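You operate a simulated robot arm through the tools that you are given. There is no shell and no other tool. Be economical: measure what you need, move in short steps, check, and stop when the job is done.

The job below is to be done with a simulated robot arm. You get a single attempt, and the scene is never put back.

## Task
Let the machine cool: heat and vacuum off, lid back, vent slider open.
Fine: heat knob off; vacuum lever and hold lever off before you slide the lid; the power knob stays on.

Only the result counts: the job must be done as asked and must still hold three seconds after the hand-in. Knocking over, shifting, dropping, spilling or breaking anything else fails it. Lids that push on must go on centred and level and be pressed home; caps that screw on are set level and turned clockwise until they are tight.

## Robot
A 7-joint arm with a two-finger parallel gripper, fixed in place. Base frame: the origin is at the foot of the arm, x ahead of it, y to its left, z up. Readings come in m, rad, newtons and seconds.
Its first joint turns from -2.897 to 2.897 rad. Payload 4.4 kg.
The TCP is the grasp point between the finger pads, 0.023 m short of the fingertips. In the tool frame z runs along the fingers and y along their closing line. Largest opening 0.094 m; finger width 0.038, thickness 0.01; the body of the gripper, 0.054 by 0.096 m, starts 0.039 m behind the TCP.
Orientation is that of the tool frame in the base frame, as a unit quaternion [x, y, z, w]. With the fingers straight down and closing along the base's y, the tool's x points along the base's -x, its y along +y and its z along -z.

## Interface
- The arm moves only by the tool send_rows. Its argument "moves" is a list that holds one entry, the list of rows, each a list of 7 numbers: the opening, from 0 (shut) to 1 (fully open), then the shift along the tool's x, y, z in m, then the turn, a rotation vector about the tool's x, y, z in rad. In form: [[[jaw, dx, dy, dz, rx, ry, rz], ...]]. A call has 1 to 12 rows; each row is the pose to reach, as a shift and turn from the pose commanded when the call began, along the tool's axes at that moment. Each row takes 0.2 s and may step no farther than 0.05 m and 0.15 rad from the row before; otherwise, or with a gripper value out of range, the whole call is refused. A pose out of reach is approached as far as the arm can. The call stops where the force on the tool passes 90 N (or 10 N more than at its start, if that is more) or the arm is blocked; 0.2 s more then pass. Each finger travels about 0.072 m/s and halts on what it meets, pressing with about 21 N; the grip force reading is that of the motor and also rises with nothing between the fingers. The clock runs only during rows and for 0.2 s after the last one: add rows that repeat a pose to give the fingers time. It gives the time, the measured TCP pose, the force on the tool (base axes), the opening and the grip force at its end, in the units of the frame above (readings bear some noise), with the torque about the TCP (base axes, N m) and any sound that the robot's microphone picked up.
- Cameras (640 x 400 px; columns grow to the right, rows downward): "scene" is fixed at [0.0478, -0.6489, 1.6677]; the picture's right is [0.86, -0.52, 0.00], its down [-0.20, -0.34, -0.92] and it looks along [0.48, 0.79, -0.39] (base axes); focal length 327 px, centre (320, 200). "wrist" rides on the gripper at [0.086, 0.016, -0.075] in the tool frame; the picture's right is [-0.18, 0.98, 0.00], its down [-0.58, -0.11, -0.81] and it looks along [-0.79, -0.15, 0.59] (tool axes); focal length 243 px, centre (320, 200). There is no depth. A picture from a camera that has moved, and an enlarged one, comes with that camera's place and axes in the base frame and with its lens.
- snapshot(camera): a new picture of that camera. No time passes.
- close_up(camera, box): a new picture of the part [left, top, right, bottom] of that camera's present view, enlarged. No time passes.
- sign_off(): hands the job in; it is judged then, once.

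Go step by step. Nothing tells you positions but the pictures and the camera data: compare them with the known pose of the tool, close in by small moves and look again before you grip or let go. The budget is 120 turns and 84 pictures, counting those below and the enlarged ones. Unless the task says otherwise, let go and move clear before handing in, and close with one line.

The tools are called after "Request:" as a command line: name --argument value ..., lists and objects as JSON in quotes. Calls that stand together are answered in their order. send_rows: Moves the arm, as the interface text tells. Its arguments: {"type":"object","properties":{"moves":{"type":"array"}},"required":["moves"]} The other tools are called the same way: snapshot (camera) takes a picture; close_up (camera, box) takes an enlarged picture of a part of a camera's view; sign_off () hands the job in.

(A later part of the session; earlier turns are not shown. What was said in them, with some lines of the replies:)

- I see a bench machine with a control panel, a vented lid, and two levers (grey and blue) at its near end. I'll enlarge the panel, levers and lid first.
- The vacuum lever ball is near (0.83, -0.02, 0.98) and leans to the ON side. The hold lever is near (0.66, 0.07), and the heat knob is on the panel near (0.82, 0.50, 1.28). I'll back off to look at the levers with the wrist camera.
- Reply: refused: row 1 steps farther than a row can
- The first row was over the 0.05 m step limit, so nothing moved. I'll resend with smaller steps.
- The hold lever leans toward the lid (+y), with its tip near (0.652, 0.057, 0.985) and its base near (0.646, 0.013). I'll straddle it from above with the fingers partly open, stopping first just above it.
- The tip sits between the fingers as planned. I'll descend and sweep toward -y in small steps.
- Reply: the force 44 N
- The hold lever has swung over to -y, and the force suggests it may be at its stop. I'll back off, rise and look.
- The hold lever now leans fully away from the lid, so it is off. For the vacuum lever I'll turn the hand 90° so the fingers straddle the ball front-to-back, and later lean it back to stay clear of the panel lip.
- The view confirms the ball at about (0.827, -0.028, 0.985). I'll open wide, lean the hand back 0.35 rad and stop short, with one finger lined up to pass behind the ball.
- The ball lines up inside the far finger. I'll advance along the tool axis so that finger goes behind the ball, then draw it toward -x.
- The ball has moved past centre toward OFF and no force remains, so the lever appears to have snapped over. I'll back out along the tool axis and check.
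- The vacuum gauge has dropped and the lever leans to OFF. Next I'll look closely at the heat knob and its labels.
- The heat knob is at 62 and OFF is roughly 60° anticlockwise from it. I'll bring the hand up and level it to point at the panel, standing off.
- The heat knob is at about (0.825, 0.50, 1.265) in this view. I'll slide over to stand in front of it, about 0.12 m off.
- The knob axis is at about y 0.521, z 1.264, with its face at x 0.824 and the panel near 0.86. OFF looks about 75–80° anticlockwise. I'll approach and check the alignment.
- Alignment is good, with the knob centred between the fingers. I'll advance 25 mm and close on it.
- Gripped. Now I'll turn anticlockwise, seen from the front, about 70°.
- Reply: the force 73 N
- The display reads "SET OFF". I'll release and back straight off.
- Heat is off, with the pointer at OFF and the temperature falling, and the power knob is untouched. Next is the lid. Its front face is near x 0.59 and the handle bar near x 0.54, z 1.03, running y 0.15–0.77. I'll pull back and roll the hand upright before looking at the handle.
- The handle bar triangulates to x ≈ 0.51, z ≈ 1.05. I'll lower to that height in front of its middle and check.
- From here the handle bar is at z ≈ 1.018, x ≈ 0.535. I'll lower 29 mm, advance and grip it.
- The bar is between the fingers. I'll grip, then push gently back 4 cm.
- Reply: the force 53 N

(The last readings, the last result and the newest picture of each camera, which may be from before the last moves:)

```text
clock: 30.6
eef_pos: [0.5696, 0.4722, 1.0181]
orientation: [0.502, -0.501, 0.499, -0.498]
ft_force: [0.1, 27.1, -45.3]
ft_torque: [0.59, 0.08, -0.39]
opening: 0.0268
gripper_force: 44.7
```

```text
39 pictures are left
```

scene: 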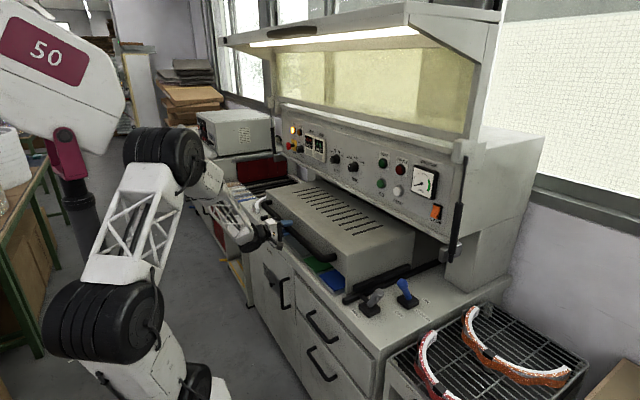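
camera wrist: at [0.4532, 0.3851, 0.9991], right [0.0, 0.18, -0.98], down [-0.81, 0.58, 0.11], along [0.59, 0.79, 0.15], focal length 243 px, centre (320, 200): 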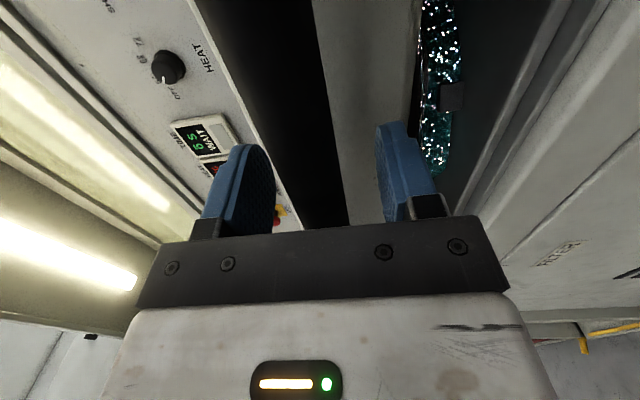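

The lid slides freely. I'll ease the vertical load a little and keep pushing.

Request:
send_rows --moves '[[[0.15, 0.003, 0.004, 0.0, 0, 0, 0], [0.15, 0.003, 0.004, 0.015, 0, 0, 0], [0.15, 0.003, 0.004, 0.03, 0, 0, 0], [0.15, 0.003, 0.004, 0.045, 0, 0, 0], [0.15, 0.003, 0.004, 0.06, 0, 0, 0], [0.15, 0.003, 0.004, 0.075, 0, 0, 0], [0.15, 0.003, 0.004, 0.09, 0, 0, 0], [0.15, 0.003, 0.004, 0.1, 0, 0, 0]]]'

Request:
snapshot --camera "scene"

Request:
snapshot --camera "wrist"

```text
clock: 32.4
eef_pos: [0.6704, 0.4707, 1.0175]
orientation: [-0.499, 0.5, -0.5, 0.5]
ft_force: [2.0, 40.3, 40.9]
ft_torque: [-0.69, 0.01, -0.3]
opening: 0.0268
gripper_force: 44.6
```

```text
38 pictures are left
```

scene: 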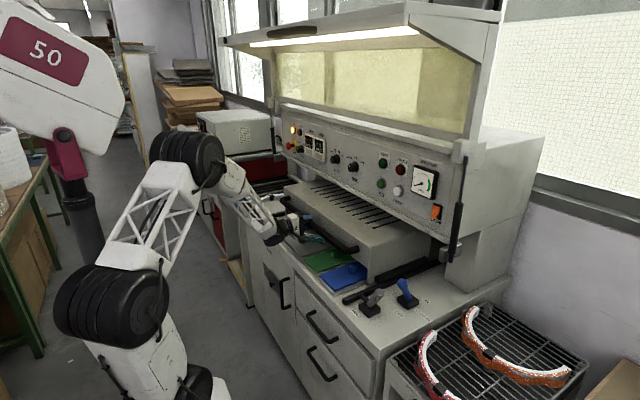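

```text
37 pictures are left
camera wrist: at [0.5956, 0.3831, 1.0014], right [0.0, 0.19, -0.98], down [-0.81, 0.58, 0.11], along [0.59, 0.79, 0.15], focal length 243 px, centre (320, 200)
```

wrist: 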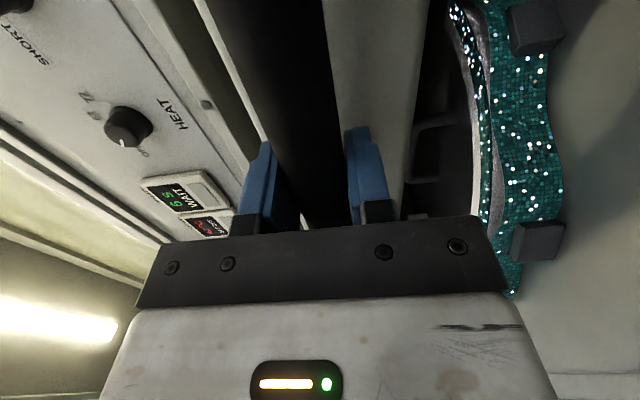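

Request:
close_up --camera "scene" --box '[250, 190, 390, 300]'

```text
3.64 times, centred on (320, 245) of scene
camera zoom: at [0.0478, -0.6489, 1.6677], right [0.86, -0.52, 0.0], down [-0.2, -0.34, -0.92], along [0.48, 0.79, -0.39], focal length 1190 px, centre (320, 36)
```

zoom: 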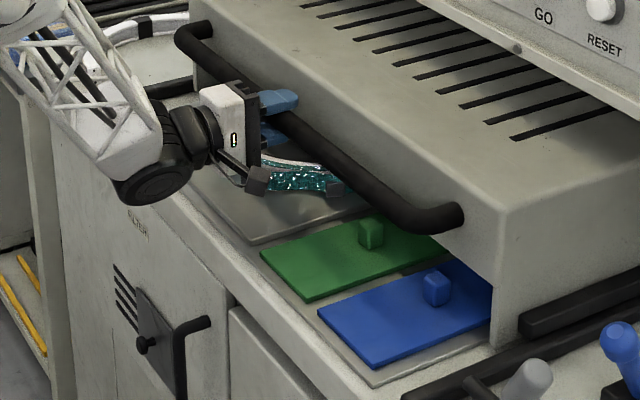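

The teal part and the coloured plates in the bed sit low, with the hand about 2 cm clear above them. I'll trim the side load and keep pushing the lid toward its stop.

Request:
send_rows --moves '[[[0.15, -0.004, -0.002, 0.0, 0, 0, 0], [0.15, -0.004, -0.002, 0.015, 0, 0, 0], [0.15, -0.004, -0.002, 0.03, 0, 0, 0], [0.15, -0.004, -0.002, 0.045, 0, 0, 0], [0.15, -0.004, -0.002, 0.06, 0, 0, 0], [0.15, -0.004, -0.002, 0.075, 0, 0, 0], [0.15, -0.004, -0.002, 0.09, 0, 0, 0], [0.15, -0.004, -0.002, 0.1, 0, 0, 0]]]'

Request:
snapshot --camera "scene"

Request:
snapshot --camera "wrist"

```text
clock: 34.2
eef_pos: [0.7682, 0.472, 1.0183]
orientation: [-0.5, 0.501, -0.5, 0.499]
ft_force: [2.7, -40.5, 34.6]
ft_torque: [0.04, 0.07, -0.05]
opening: 0.0269
gripper_force: 45.1
```

```text
35 pictures are left
```

scene: 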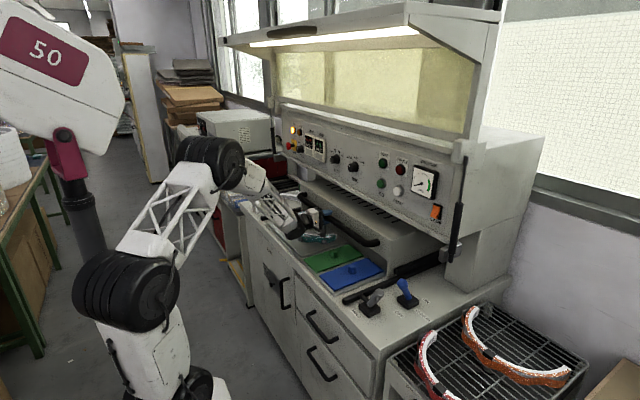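

```text
34 pictures are left
camera wrist: at [0.6934, 0.3862, 1.0017], right [0.0, 0.18, -0.98], down [-0.81, 0.58, 0.11], along [0.59, 0.79, 0.15], focal length 243 px, centre (320, 200)
```

wrist: 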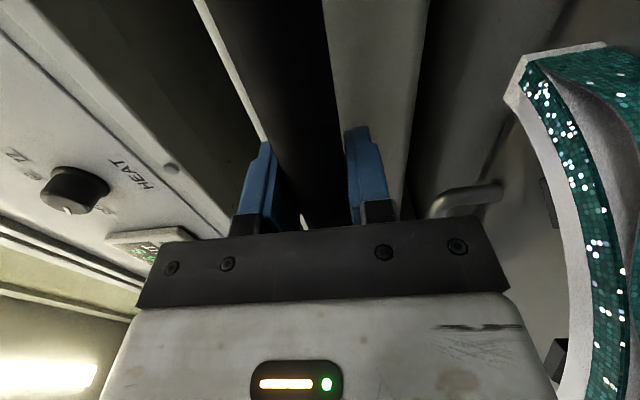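

Request:
close_up --camera "scene" --box '[260, 180, 390, 290]'

```text
3.64 times, centred on (325, 235) of scene
camera zoom: at [0.0478, -0.6489, 1.6677], right [0.86, -0.52, 0.0], down [-0.2, -0.34, -0.92], along [0.48, 0.79, -0.39], focal length 1190 px, centre (302, 73)
```

zoom: 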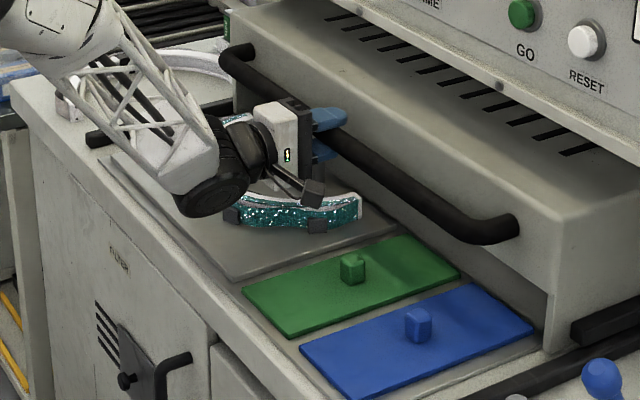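

The arch-shaped part tops out near z 0.93 and the hand's underside is near 0.97, so it is clear. I'll continue toward the stop.

Request:
send_rows --moves '[[[0.15, 0.002, -0.002, 0.0, 0, 0, 0], [0.15, 0.002, -0.002, 0.012, 0, 0, 0], [0.15, 0.002, -0.002, 0.024, 0, 0, 0], [0.15, 0.002, -0.002, 0.036, 0, 0, 0], [0.15, 0.002, -0.002, 0.048, 0, 0, 0], [0.15, 0.002, -0.002, 0.06, 0, 0, 0]]]'

Request:
close_up --camera "scene" --box '[260, 150, 480, 290]'

```text
clock: 35.6
eef_pos: [0.8288, 0.4702, 1.017]
orientation: [0.501, -0.5, 0.5, -0.499]
ft_force: [-1.1, 40.8, -1.1]
ft_torque: [0.38, -0.03, -0.2]
opening: 0.0269
gripper_force: 44.8
```

```text
2.86 times, centred on (370, 220) of scene
camera zoom: at [0.0478, -0.6489, 1.6677], right [0.86, -0.52, 0.0], down [-0.2, -0.34, -0.92], along [0.48, 0.79, -0.39], focal length 935 px, centre (177, 143)
```

zoom: 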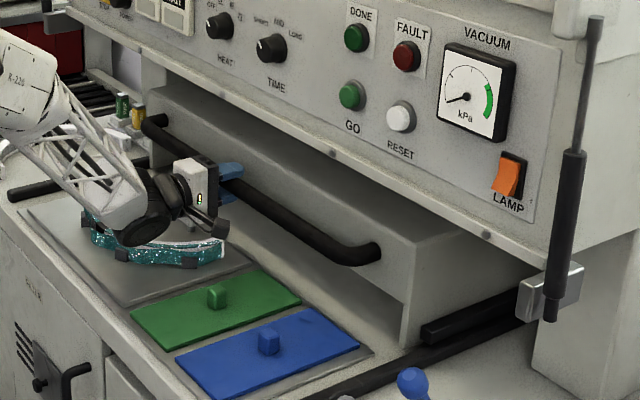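

Request:
close_up --camera "scene" --box '[250, 160, 320, 220]'

Request:
snapshot --camera "wrist"

```text
6.67 times, centred on (285, 190) of scene
camera zoom: at [0.0478, -0.6489, 1.6677], right [0.86, -0.52, 0.0], down [-0.2, -0.34, -0.92], along [0.48, 0.79, -0.39], focal length 2183 px, centre (553, 267)
```

zoom: 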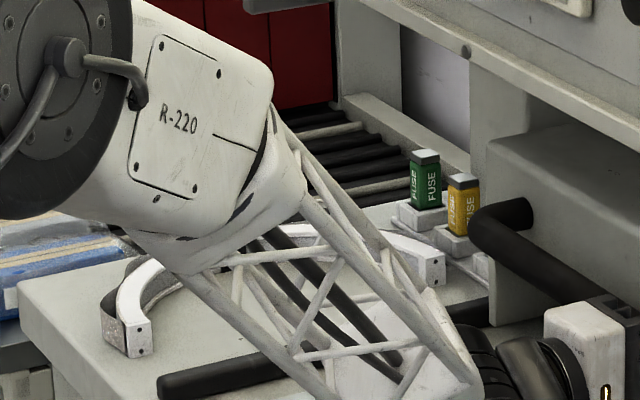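

```text
30 pictures are left
camera wrist: at [0.7533, 0.384, 1.0019], right [0.0, 0.18, -0.98], down [-0.81, 0.58, 0.11], along [0.59, 0.79, 0.15], focal length 243 px, centre (320, 200)
```

wrist: 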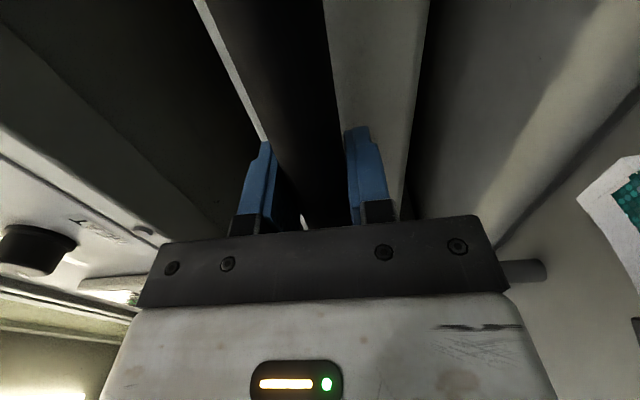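

The fuses sit in their own holders beside the lid and aren't touched. I'll continue to the stop.

Request:
send_rows --moves '[[[0.15, -0.002, 0, 0.0, 0, 0, 0], [0.15, -0.002, 0, 0.01, 0, 0, 0], [0.15, -0.002, 0, 0.02, 0, 0, 0], [0.15, -0.002, 0, 0.03, 0, 0, 0], [0.15, -0.002, 0, 0.04, 0, 0, 0], [0.15, -0.002, 0, 0.05, 0, 0, 0], [0.15, -0.002, 0, 0.06, 0, 0, 0]]]'

Request:
close_up --camera "scene" --box '[260, 150, 480, 290]'

```text
clock: 37.2
eef_pos: [0.8885, 0.4706, 1.0175]
orientation: [0.501, -0.5, 0.5, -0.499]
ft_force: [-39.6, 4.5, -22.4]
ft_torque: [0.98, -0.21, 0.1]
opening: 0.027
gripper_force: 45.0
```

```text
2.86 times, centred on (370, 220) of scene
camera zoom: at [0.0478, -0.6489, 1.6677], right [0.86, -0.52, 0.0], down [-0.2, -0.34, -0.92], along [0.48, 0.79, -0.39], focal length 935 px, centre (177, 143)
```

zoom: 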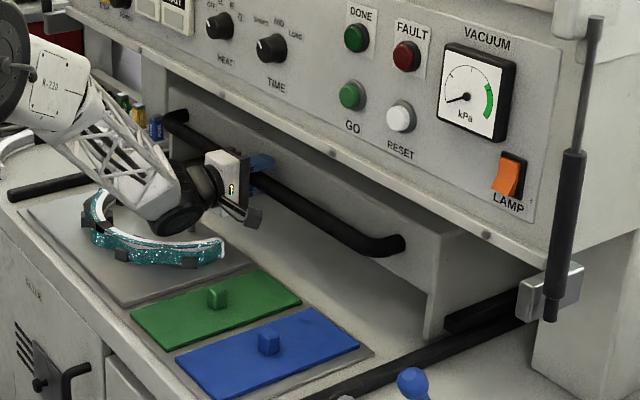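

Resistance along x has appeared, so the lid is probably at its stop. I'll press a few more millimetres to confirm.

Request:
send_rows --moves '[[[0.15, 0, -0.001, 0.004, 0, 0, 0], [0.15, 0, -0.001, 0.008, 0, 0, 0], [0.15, 0, -0.001, 0.012, 0, 0, 0]]]'

```text
clock: 37.9
eef_pos: [0.8972, 0.4718, 1.0193]
orientation: [0.501, -0.5, 0.5, -0.499]
ft_force: [-33.3, -10.0, 6.0]
ft_torque: [0.58, -1.35, 0.45]
opening: 0.0286
gripper_force: 16.9
stopped in row 3: the force on the tool passed its limit at 110 N (the readings are from after the stop); the commanded pose is now the measured one
```

The lid is hard against its stop. I'll release the handle and withdraw straight back.

Request:
send_rows --moves '[[[0.4, 0, 0, 0, 0, 0, 0], [0.6, 0, 0, 0, 0, 0, 0], [0.6, 0, 0, 0, 0, 0, 0], [0.6, 0, 0, -0.03, 0, 0, 0], [0.6, 0, 0, -0.07, 0, 0, 0], [0.6, 0, 0, -0.12, 0, 0, 0], [0.6, 0, 0, -0.17, 0, 0, 0], [0.6, 0, 0, -0.22, 0, 0, 0], [0.6, 0, 0, -0.27, 0, 0, 0], [0.6, 0, 0, -0.32, 0, 0, 0], [0.6, 0, 0, -0.37, 0, 0, 0], [0.6, 0, 0, -0.42, 0, 0, 0]]]'

Request:
snapshot --camera "scene"

```text
clock: 40.5
eef_pos: [0.4783, 0.4698, 1.0208]
orientation: [-0.501, 0.501, -0.5, 0.497]
ft_force: [0.0, 0.7, -0.3]
ft_torque: [-0.03, -0.02, -0.02]
opening: 0.0566
gripper_force: 0.1
```

```text
28 pictures are left
```

scene: 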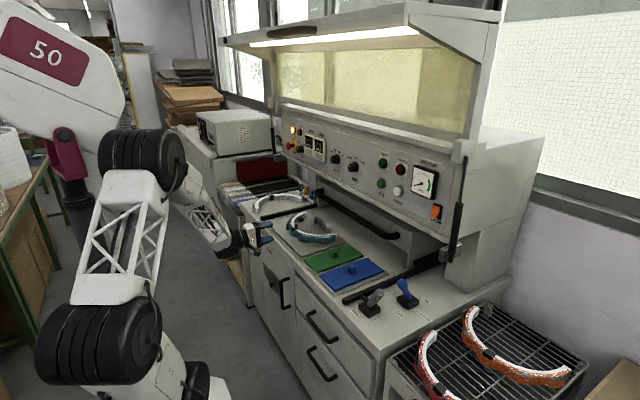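

The lid is fully back and the bed parts are undisturbed. Next I'll look at the vent slider on the front.

Request:
close_up --camera "scene" --box '[245, 240, 315, 315]'

```text
5.33 times, centred on (280, 278) of scene
camera zoom: at [0.0478, -0.6489, 1.6677], right [0.86, -0.52, 0.0], down [-0.2, -0.34, -0.92], along [0.48, 0.79, -0.39], focal length 1746 px, centre (533, -213)
```

zoom: 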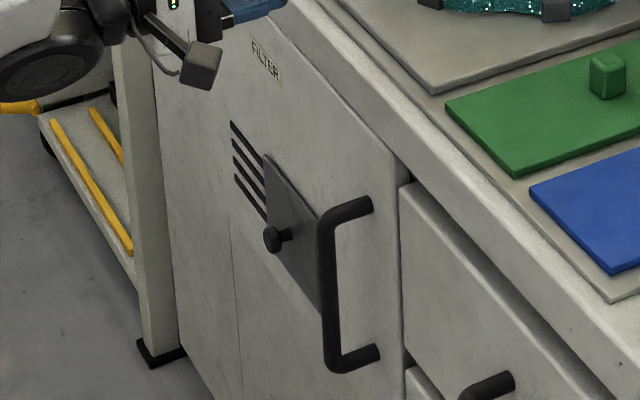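

Request:
send_rows --moves '[[[0.6, 0, 0, -0.04, 0, 0, 0], [0.6, 0.01, 0, -0.08, 0, 0, 0], [0.6, 0.02, 0.02, -0.12, 0, 0, 0], [0.6, 0.03, 0.05, -0.148, 0, 0, 0], [0.6, 0.04, 0.09, -0.148, 0, 0, 0], [0.6, 0.05, 0.13, -0.148, 0, 0, 0], [0.6, 0.06, 0.17, -0.148, 0, 0, 0], [0.6, 0.07, 0.21, -0.148, 0, 0, 0], [0.6, 0.07, 0.24, -0.148, 0, 0, 0], [0.6, 0.07, 0.24, -0.148, 0, 0, 0]]]'

Request:
snapshot --camera "wrist"

Request:
snapshot --camera "scene"

```text
clock: 42.7
eef_pos: [0.3295, 0.3988, 0.7805]
orientation: [0.501, -0.501, 0.5, -0.498]
ft_force: [0.0, 0.2, -1.5]
ft_torque: [0.02, 0.01, -0.01]
opening: 0.0567
gripper_force: 0.1
```

```text
26 pictures are left
camera wrist: at [0.2547, 0.3127, 0.7641], right [0.0, 0.18, -0.98], down [-0.81, 0.58, 0.11], along [0.59, 0.79, 0.14], focal length 243 px, centre (320, 200)
```

wrist: 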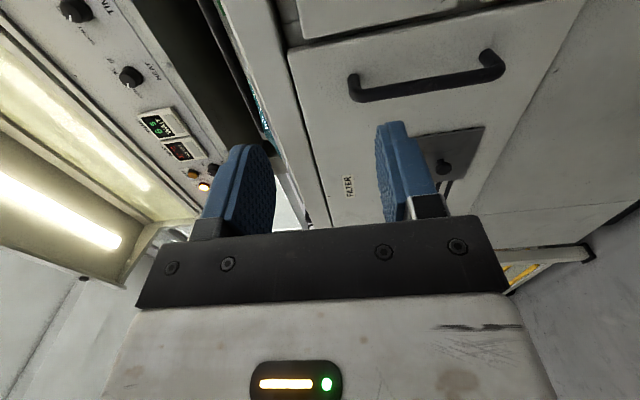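

```text
25 pictures are left
```

scene: 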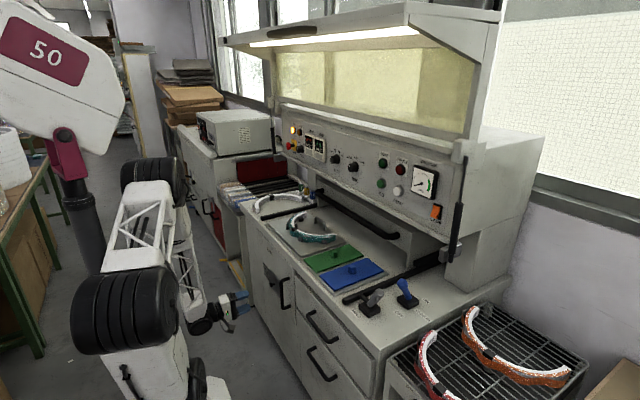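

The slider knob triangulates to about (0.544, 0.644, 0.62). I'll move closer for a straight view of the slots and plate.

Request:
send_rows --moves '[[[0.6, -0.03, 0.025, 0, 0, 0, 0], [0.6, -0.06, 0.05, 0.01, 0, 0, 0], [0.6, -0.09, 0.075, 0.02, 0, 0, 0], [0.6, -0.12, 0.1, 0.03, 0, 0, 0], [0.6, -0.15, 0.12, 0.04, 0, 0, 0], [0.6, -0.17, 0.14, 0.05, 0, 0, 0], [0.6, -0.17, 0.14, 0.05, 0, 0, 0]]]'

Request:
snapshot --camera "wrist"

Request:
close_up --camera "wrist" --box '[220, 0, 480, 200]'

```text
clock: 44.3
eef_pos: [0.3767, 0.5732, 0.6384]
orientation: [0.501, -0.501, 0.5, -0.498]
ft_force: [-0.9, 0.5, -0.2]
ft_torque: [0.02, -0.01, 0.03]
opening: 0.0567
gripper_force: 0.0
```

```text
24 pictures are left
camera wrist: at [0.3026, 0.4857, 0.6224], right [0.0, 0.18, -0.98], down [-0.81, 0.58, 0.11], along [0.59, 0.79, 0.15], focal length 243 px, centre (320, 200)
```

wrist: 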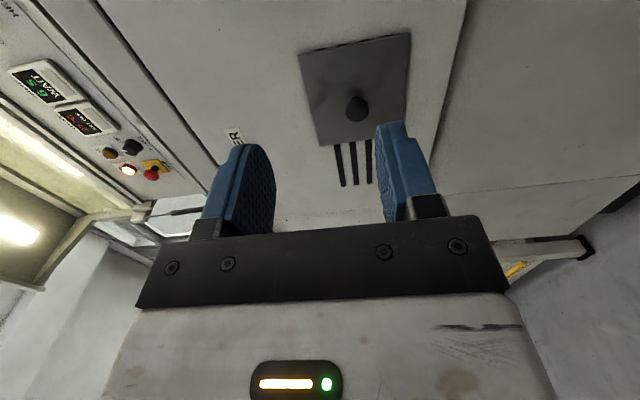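

```text
2.00 times, centred on (350, 100) of wrist
camera zoom: at [0.3026, 0.4857, 0.6224], right [0.0, 0.18, -0.98], down [-0.81, 0.58, 0.11], along [0.59, 0.79, 0.15], focal length 485 px, centre (260, 400)
```

zoom: 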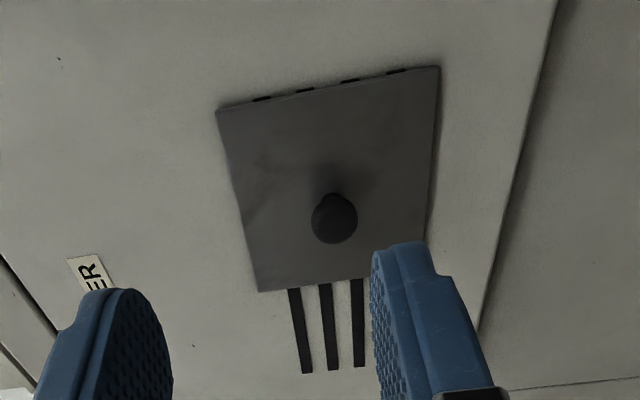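

The slotted vent continues on the +y side of the plate, with dark marks also at the plate's right edge. I need a better angle to decide which way is open, so I'll shift left and back.

Request:
send_rows --moves '[[[0.6, -0.03, 0.01, -0.02, 0, 0, 0], [0.6, -0.06, 0.02, -0.04, 0, 0, 0], [0.6, -0.09, 0.03, -0.06, 0, 0, 0], [0.6, -0.12, 0.03, -0.08, 0, 0, 0], [0.6, -0.15, 0.03, -0.08, 0, 0, 0], [0.6, -0.15, 0.03, -0.08, 0, 0, 0]]]'

Request:
close_up --camera "wrist" --box '[220, 0, 480, 200]'

Request:
close_up --camera "scene" --box '[250, 245, 310, 310]'

```text
clock: 45.7
eef_pos: [0.2996, 0.7234, 0.6093]
orientation: [-0.5, 0.501, -0.5, 0.498]
ft_force: [1.4, 1.5, 0.0]
ft_torque: [0.01, 0.01, 0.05]
opening: 0.0567
gripper_force: 0.1
```

```text
2.00 times, centred on (350, 100) of wrist
camera zoom: at [0.224, 0.6372, 0.594], right [0.0, 0.18, -0.98], down [-0.81, 0.58, 0.11], along [0.59, 0.79, 0.15], focal length 485 px, centre (260, 400)
```

zoom: 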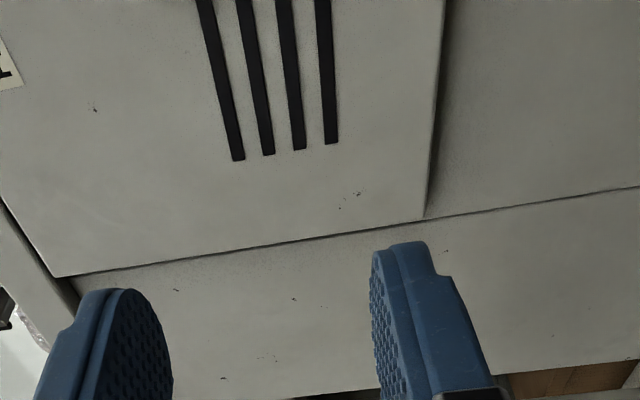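

```text
6.15 times, centred on (280, 278) of scene
camera zoom: at [0.0478, -0.6489, 1.6677], right [0.86, -0.52, 0.0], down [-0.2, -0.34, -0.92], along [0.48, 0.79, -0.39], focal length 2015 px, centre (566, -277)
```

zoom: 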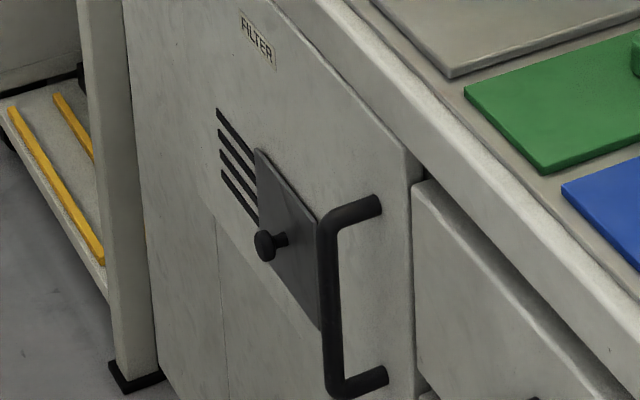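

The slots run from about y 0.59 to 0.81, and the plate covers their right half, y 0.59–0.71. Its knob is near (0.544, 0.646, 0.61). I'll roll the hand so the fingers straddle the knob along y and come up in front of it.

Request:
send_rows --moves '[[[0.6, 0.007, 0, 0.01, 0, 0, -0.143], [0.6, 0.014, 0, 0.02, 0, 0, -0.286], [0.6, 0.021, 0, 0.03, 0, 0, -0.428], [0.6, 0.028, 0, 0.04, 0, 0, -0.571], [0.6, 0.035, 0, 0.05, 0, 0, -0.714], [0.6, 0.042, 0, 0.06, 0, 0, -0.857], [0.6, 0.049, 0, 0.07, 0, 0, -1.0], [0.6, 0.056, 0, 0.08, 0, 0, -1.142], [0.6, 0.063, -0.002, 0.09, 0, 0, -1.285], [0.6, 0.07, -0.003, 0.1, 0, 0, -1.428], [0.6, 0.077, -0.003, 0.11, 0, 0, -1.5708], [0.6, 0.077, -0.003, 0.11, 0, 0, -1.5708]]]'

Request:
snapshot --camera "wrist"

Request:
close_up --camera "scene" --box '[220, 230, 320, 310]'

```text
clock: 48.3
eef_pos: [0.4074, 0.6432, 0.6122]
orientation: [0.708, 0.0, 0.706, 0.002]
ft_force: [-0.6, 0.4, -1.0]
ft_torque: [-0.02, -0.01, 0.0]
opening: 0.0568
gripper_force: 0.1
```

```text
20 pictures are left
camera wrist: at [0.3341, 0.6277, 0.7], right [0.0, -0.98, -0.18], down [-0.81, 0.11, -0.58], along [0.59, 0.15, -0.79], focal length 243 px, centre (320, 200)
```

wrist: 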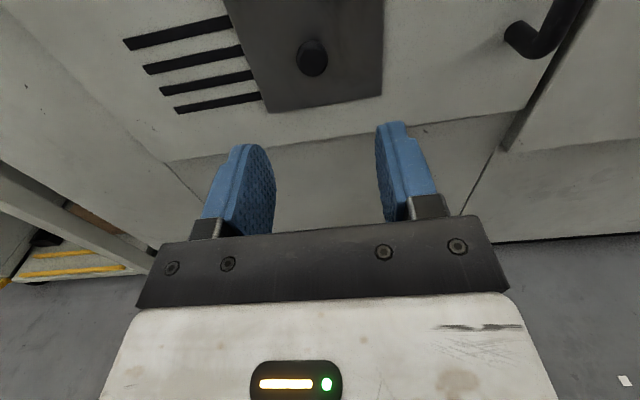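

```text
5.00 times, centred on (270, 270) of scene
camera zoom: at [0.0478, -0.6489, 1.6677], right [0.86, -0.52, 0.0], down [-0.2, -0.34, -0.92], along [0.48, 0.79, -0.39], focal length 1637 px, centre (570, -150)
```

zoom: 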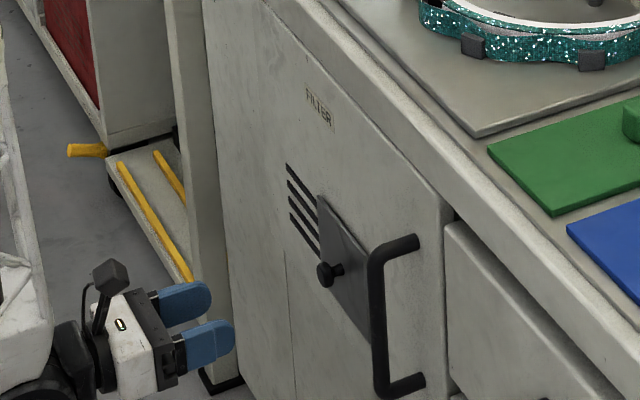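

I have a clear view with the knob head at (0.545, 0.65, 0.612). I'll advance to straddle it and grip.

Request:
send_rows --moves '[[[0.6, 0, -0.007, 0.03, 0, 0, 0], [0.6, 0, -0.007, 0.06, 0, 0, 0], [0.6, 0, -0.007, 0.09, 0, 0, 0], [0.6, 0, -0.007, 0.108, 0, 0, 0], [0.6, 0, -0.007, 0.124, 0, 0, 0], [0.4, 0, -0.007, 0.124, 0, 0, 0], [0.2, 0, -0.007, 0.124, 0, 0, 0], [0.1, 0, -0.007, 0.124, 0, 0, 0], [0.1, 0, -0.007, 0.124, 0, 0, 0]]]'

Request:
snapshot --camera "wrist"

```text
clock: 50.3
eef_pos: [0.5331, 0.651, 0.6132]
orientation: [0.708, 0.0, 0.706, 0.001]
ft_force: [1.3, 0.1, -4.4]
ft_torque: [0.01, 0.0, -0.1]
opening: 0.0254
gripper_force: 44.4
```

```text
18 pictures are left
camera wrist: at [0.4599, 0.6355, 0.6999], right [0.0, -0.98, -0.18], down [-0.81, 0.11, -0.58], along [0.59, 0.15, -0.79], focal length 243 px, centre (320, 200)
```

wrist: 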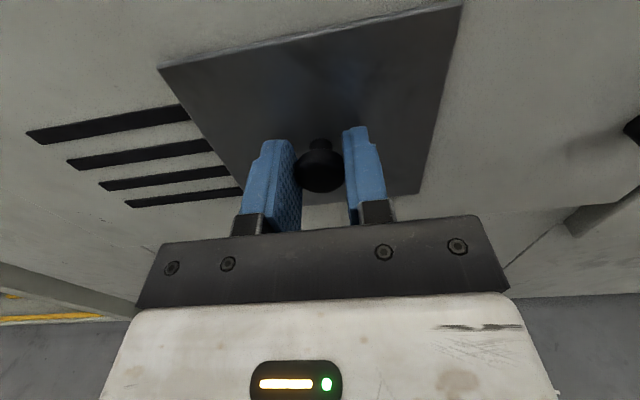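

Gripped. First I'll test gently toward -y, which would clear the slots.

Request:
send_rows --moves '[[[0.1, 0, 0.004, 0, 0, 0, 0], [0.1, 0, 0.008, 0, 0, 0, 0], [0.1, 0, 0.012, 0, 0, 0, 0]]]'

Request:
snapshot --camera "wrist"

```text
clock: 51.0
eef_pos: [0.5352, 0.6501, 0.615]
orientation: [0.708, 0.001, 0.707, -0.005]
ft_force: [0.7, 19.9, -12.3]
ft_torque: [0.02, 0.13, 0.26]
opening: 0.0259
gripper_force: 18.3
stopped in row 3: the force on the tool passed its limit at 98 N (the readings are from after the stop); the commanded pose is now the measured one
```

```text
17 pictures are left
camera wrist: at [0.4596, 0.6329, 0.7014], right [0.01, -0.98, -0.19], down [-0.81, 0.11, -0.58], along [0.59, 0.16, -0.79], focal length 243 px, centre (320, 200)
```

wrist: 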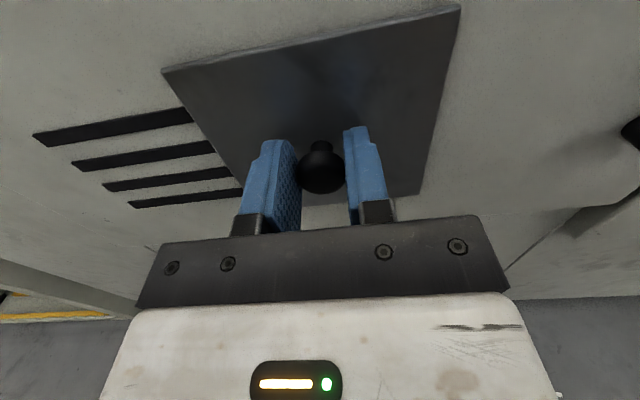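

The slider is at its end stop on this side, so it can only travel toward +y. I'll slide it that way.

Request:
send_rows --moves '[[[0.1, 0, -0.008, 0, 0, 0, 0], [0.1, 0, -0.018, 0, 0, 0, 0], [0.1, 0, -0.028, 0, 0, 0, 0], [0.1, 0, -0.038, 0, 0, 0, 0], [0.1, 0, -0.048, 0, 0, 0, 0]]]'

Request:
snapshot --camera "wrist"

```text
clock: 52.2
eef_pos: [0.5333, 0.6963, 0.6152]
orientation: [0.707, 0.0, 0.707, -0.003]
ft_force: [-3.7, -2.6, 6.6]
ft_torque: [0.02, -0.03, 0.04]
opening: 0.0254
gripper_force: 44.4
```

```text
16 pictures are left
camera wrist: at [0.4596, 0.6802, 0.7014], right [0.01, -0.98, -0.19], down [-0.81, 0.11, -0.58], along [0.59, 0.16, -0.79], focal length 243 px, centre (320, 200)
```

wrist: 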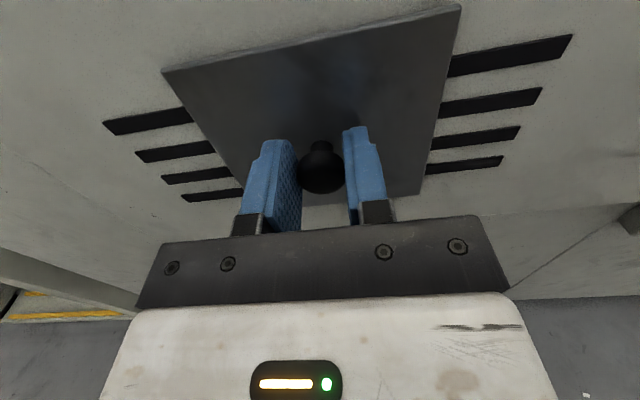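

It slides freely and uncovers the right-hand slots. I'll carry on to the far stop.

Request:
send_rows --moves '[[[0.1, 0, -0.01, 0, 0, 0, 0], [0.1, 0, -0.02, 0, 0, 0, 0], [0.1, 0, -0.03, 0, 0, 0, 0], [0.1, 0, -0.038, 0, 0, 0, 0], [0.1, 0, -0.044, 0, 0, 0, 0], [0.1, 0, -0.05, 0, 0, 0, 0], [0.1, 0, -0.056, 0, 0, 0, 0], [0.1, 0, -0.062, 0, 0, 0, 0], [0.1, 0, -0.068, 0, 0, 0, 0]]]'

Request:
snapshot --camera "wrist"

```text
clock: 54.2
eef_pos: [0.5327, 0.7606, 0.6136]
orientation: [0.707, 0.0, 0.707, -0.001]
ft_force: [-13.5, -78.5, 35.1]
ft_torque: [-0.7, -0.43, -1.03]
opening: 0.0257
gripper_force: 45.1
```

```text
15 pictures are left
camera wrist: at [0.4589, 0.7448, 0.7007], right [0.0, -0.98, -0.19], down [-0.81, 0.11, -0.58], along [0.59, 0.15, -0.79], focal length 243 px, centre (320, 200)
```

wrist: 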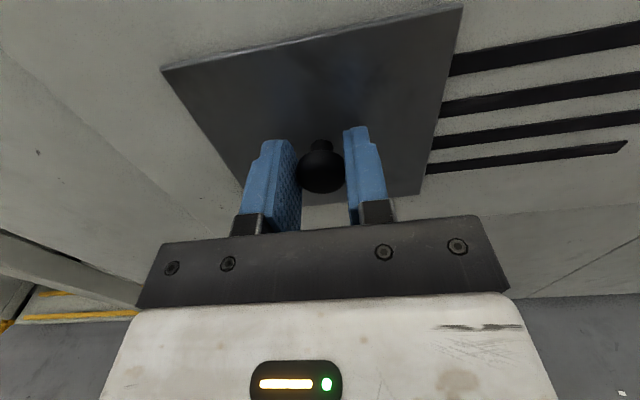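

The slider is at its far stop after about 0.11 m of travel. I'll ease off, release and back away.

Request:
send_rows --moves '[[[0.1, 0, 0.003, 0, 0, 0, 0], [0.4, 0, 0.003, 0, 0, 0, 0], [0.6, 0, 0.003, 0, 0, 0, 0], [0.6, 0, 0.003, 0, 0, 0, 0], [0.6, 0, 0.003, -0.04, 0, 0, 0], [0.6, 0, 0.003, -0.08, 0, 0, 0], [0.6, 0, 0.003, -0.12, 0, 0, 0], [0.6, 0, 0.003, -0.16, 0, 0, 0], [0.6, 0, 0.003, -0.2, 0, 0, 0]]]'

Request:
close_up --camera "scene" --box '[220, 230, 320, 310]'

Request:
close_up --camera "scene" --box '[260, 110, 480, 330]'

Request:
close_up --camera "scene" --box '[275, 115, 355, 180]'

Request:
close_up --camera "scene" --box '[330, 230, 470, 330]'

```text
clock: 56.2
eef_pos: [0.3332, 0.7592, 0.6168]
orientation: [0.707, 0.001, 0.707, -0.003]
ft_force: [-0.1, 0.6, 0.2]
ft_torque: [-0.02, 0.03, 0.0]
opening: 0.0563
gripper_force: 0.1
```

```text
5.00 times, centred on (270, 270) of scene
camera zoom: at [0.0478, -0.6489, 1.6677], right [0.86, -0.52, 0.0], down [-0.2, -0.34, -0.92], along [0.48, 0.79, -0.39], focal length 1637 px, centre (570, -150)
```

zoom: 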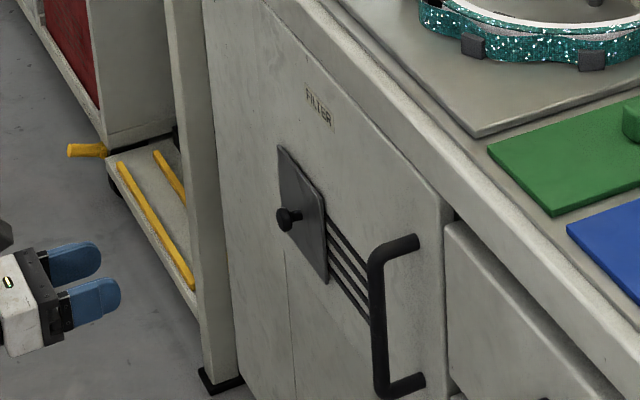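

```text
1.82 times, centred on (370, 220) of scene
camera zoom: at [0.0478, -0.6489, 1.6677], right [0.86, -0.52, 0.0], down [-0.2, -0.34, -0.92], along [0.48, 0.79, -0.39], focal length 595 px, centre (229, 164)
```

zoom: 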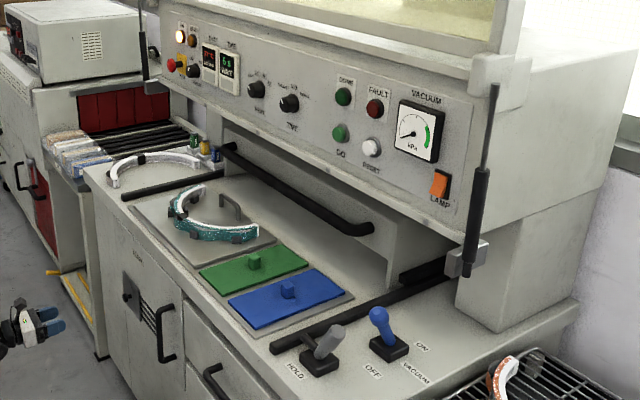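

```text
6.15 times, centred on (315, 148) of scene
camera zoom: at [0.0478, -0.6489, 1.6677], right [0.86, -0.52, 0.0], down [-0.2, -0.34, -0.92], along [0.48, 0.79, -0.39], focal length 2015 px, centre (351, 523)
```

zoom: 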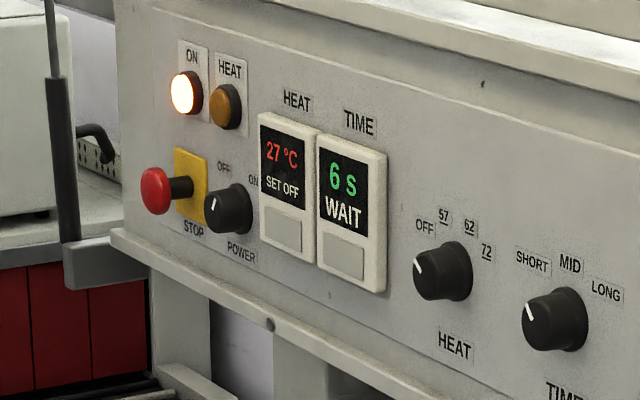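

```text
4.00 times, centred on (400, 280) of scene
camera zoom: at [0.0478, -0.6489, 1.6677], right [0.86, -0.52, 0.0], down [-0.2, -0.34, -0.92], along [0.48, 0.79, -0.39], focal length 1310 px, centre (0, -120)
```

zoom: 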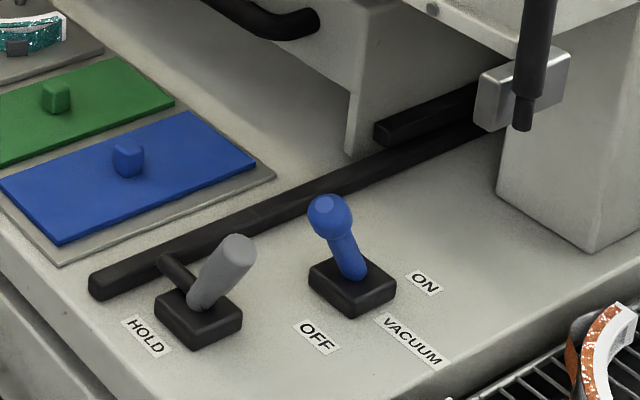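

Everything checks out: "SET OFF" with the temperature falling, the vacuum gauge at zero, both levers off, the lid fully back, the vent slider at its far stop, power still on and the hand clear. I'll hand in now.

Request:
sign_off

```text
The job is handed in.
```

The machine is handed in to cool: heat and vacuum are off, hold is released, the lid is fully back, and power is still on. The vent slider is at its far stop. I took that as open because it has no label and started against the other stop.
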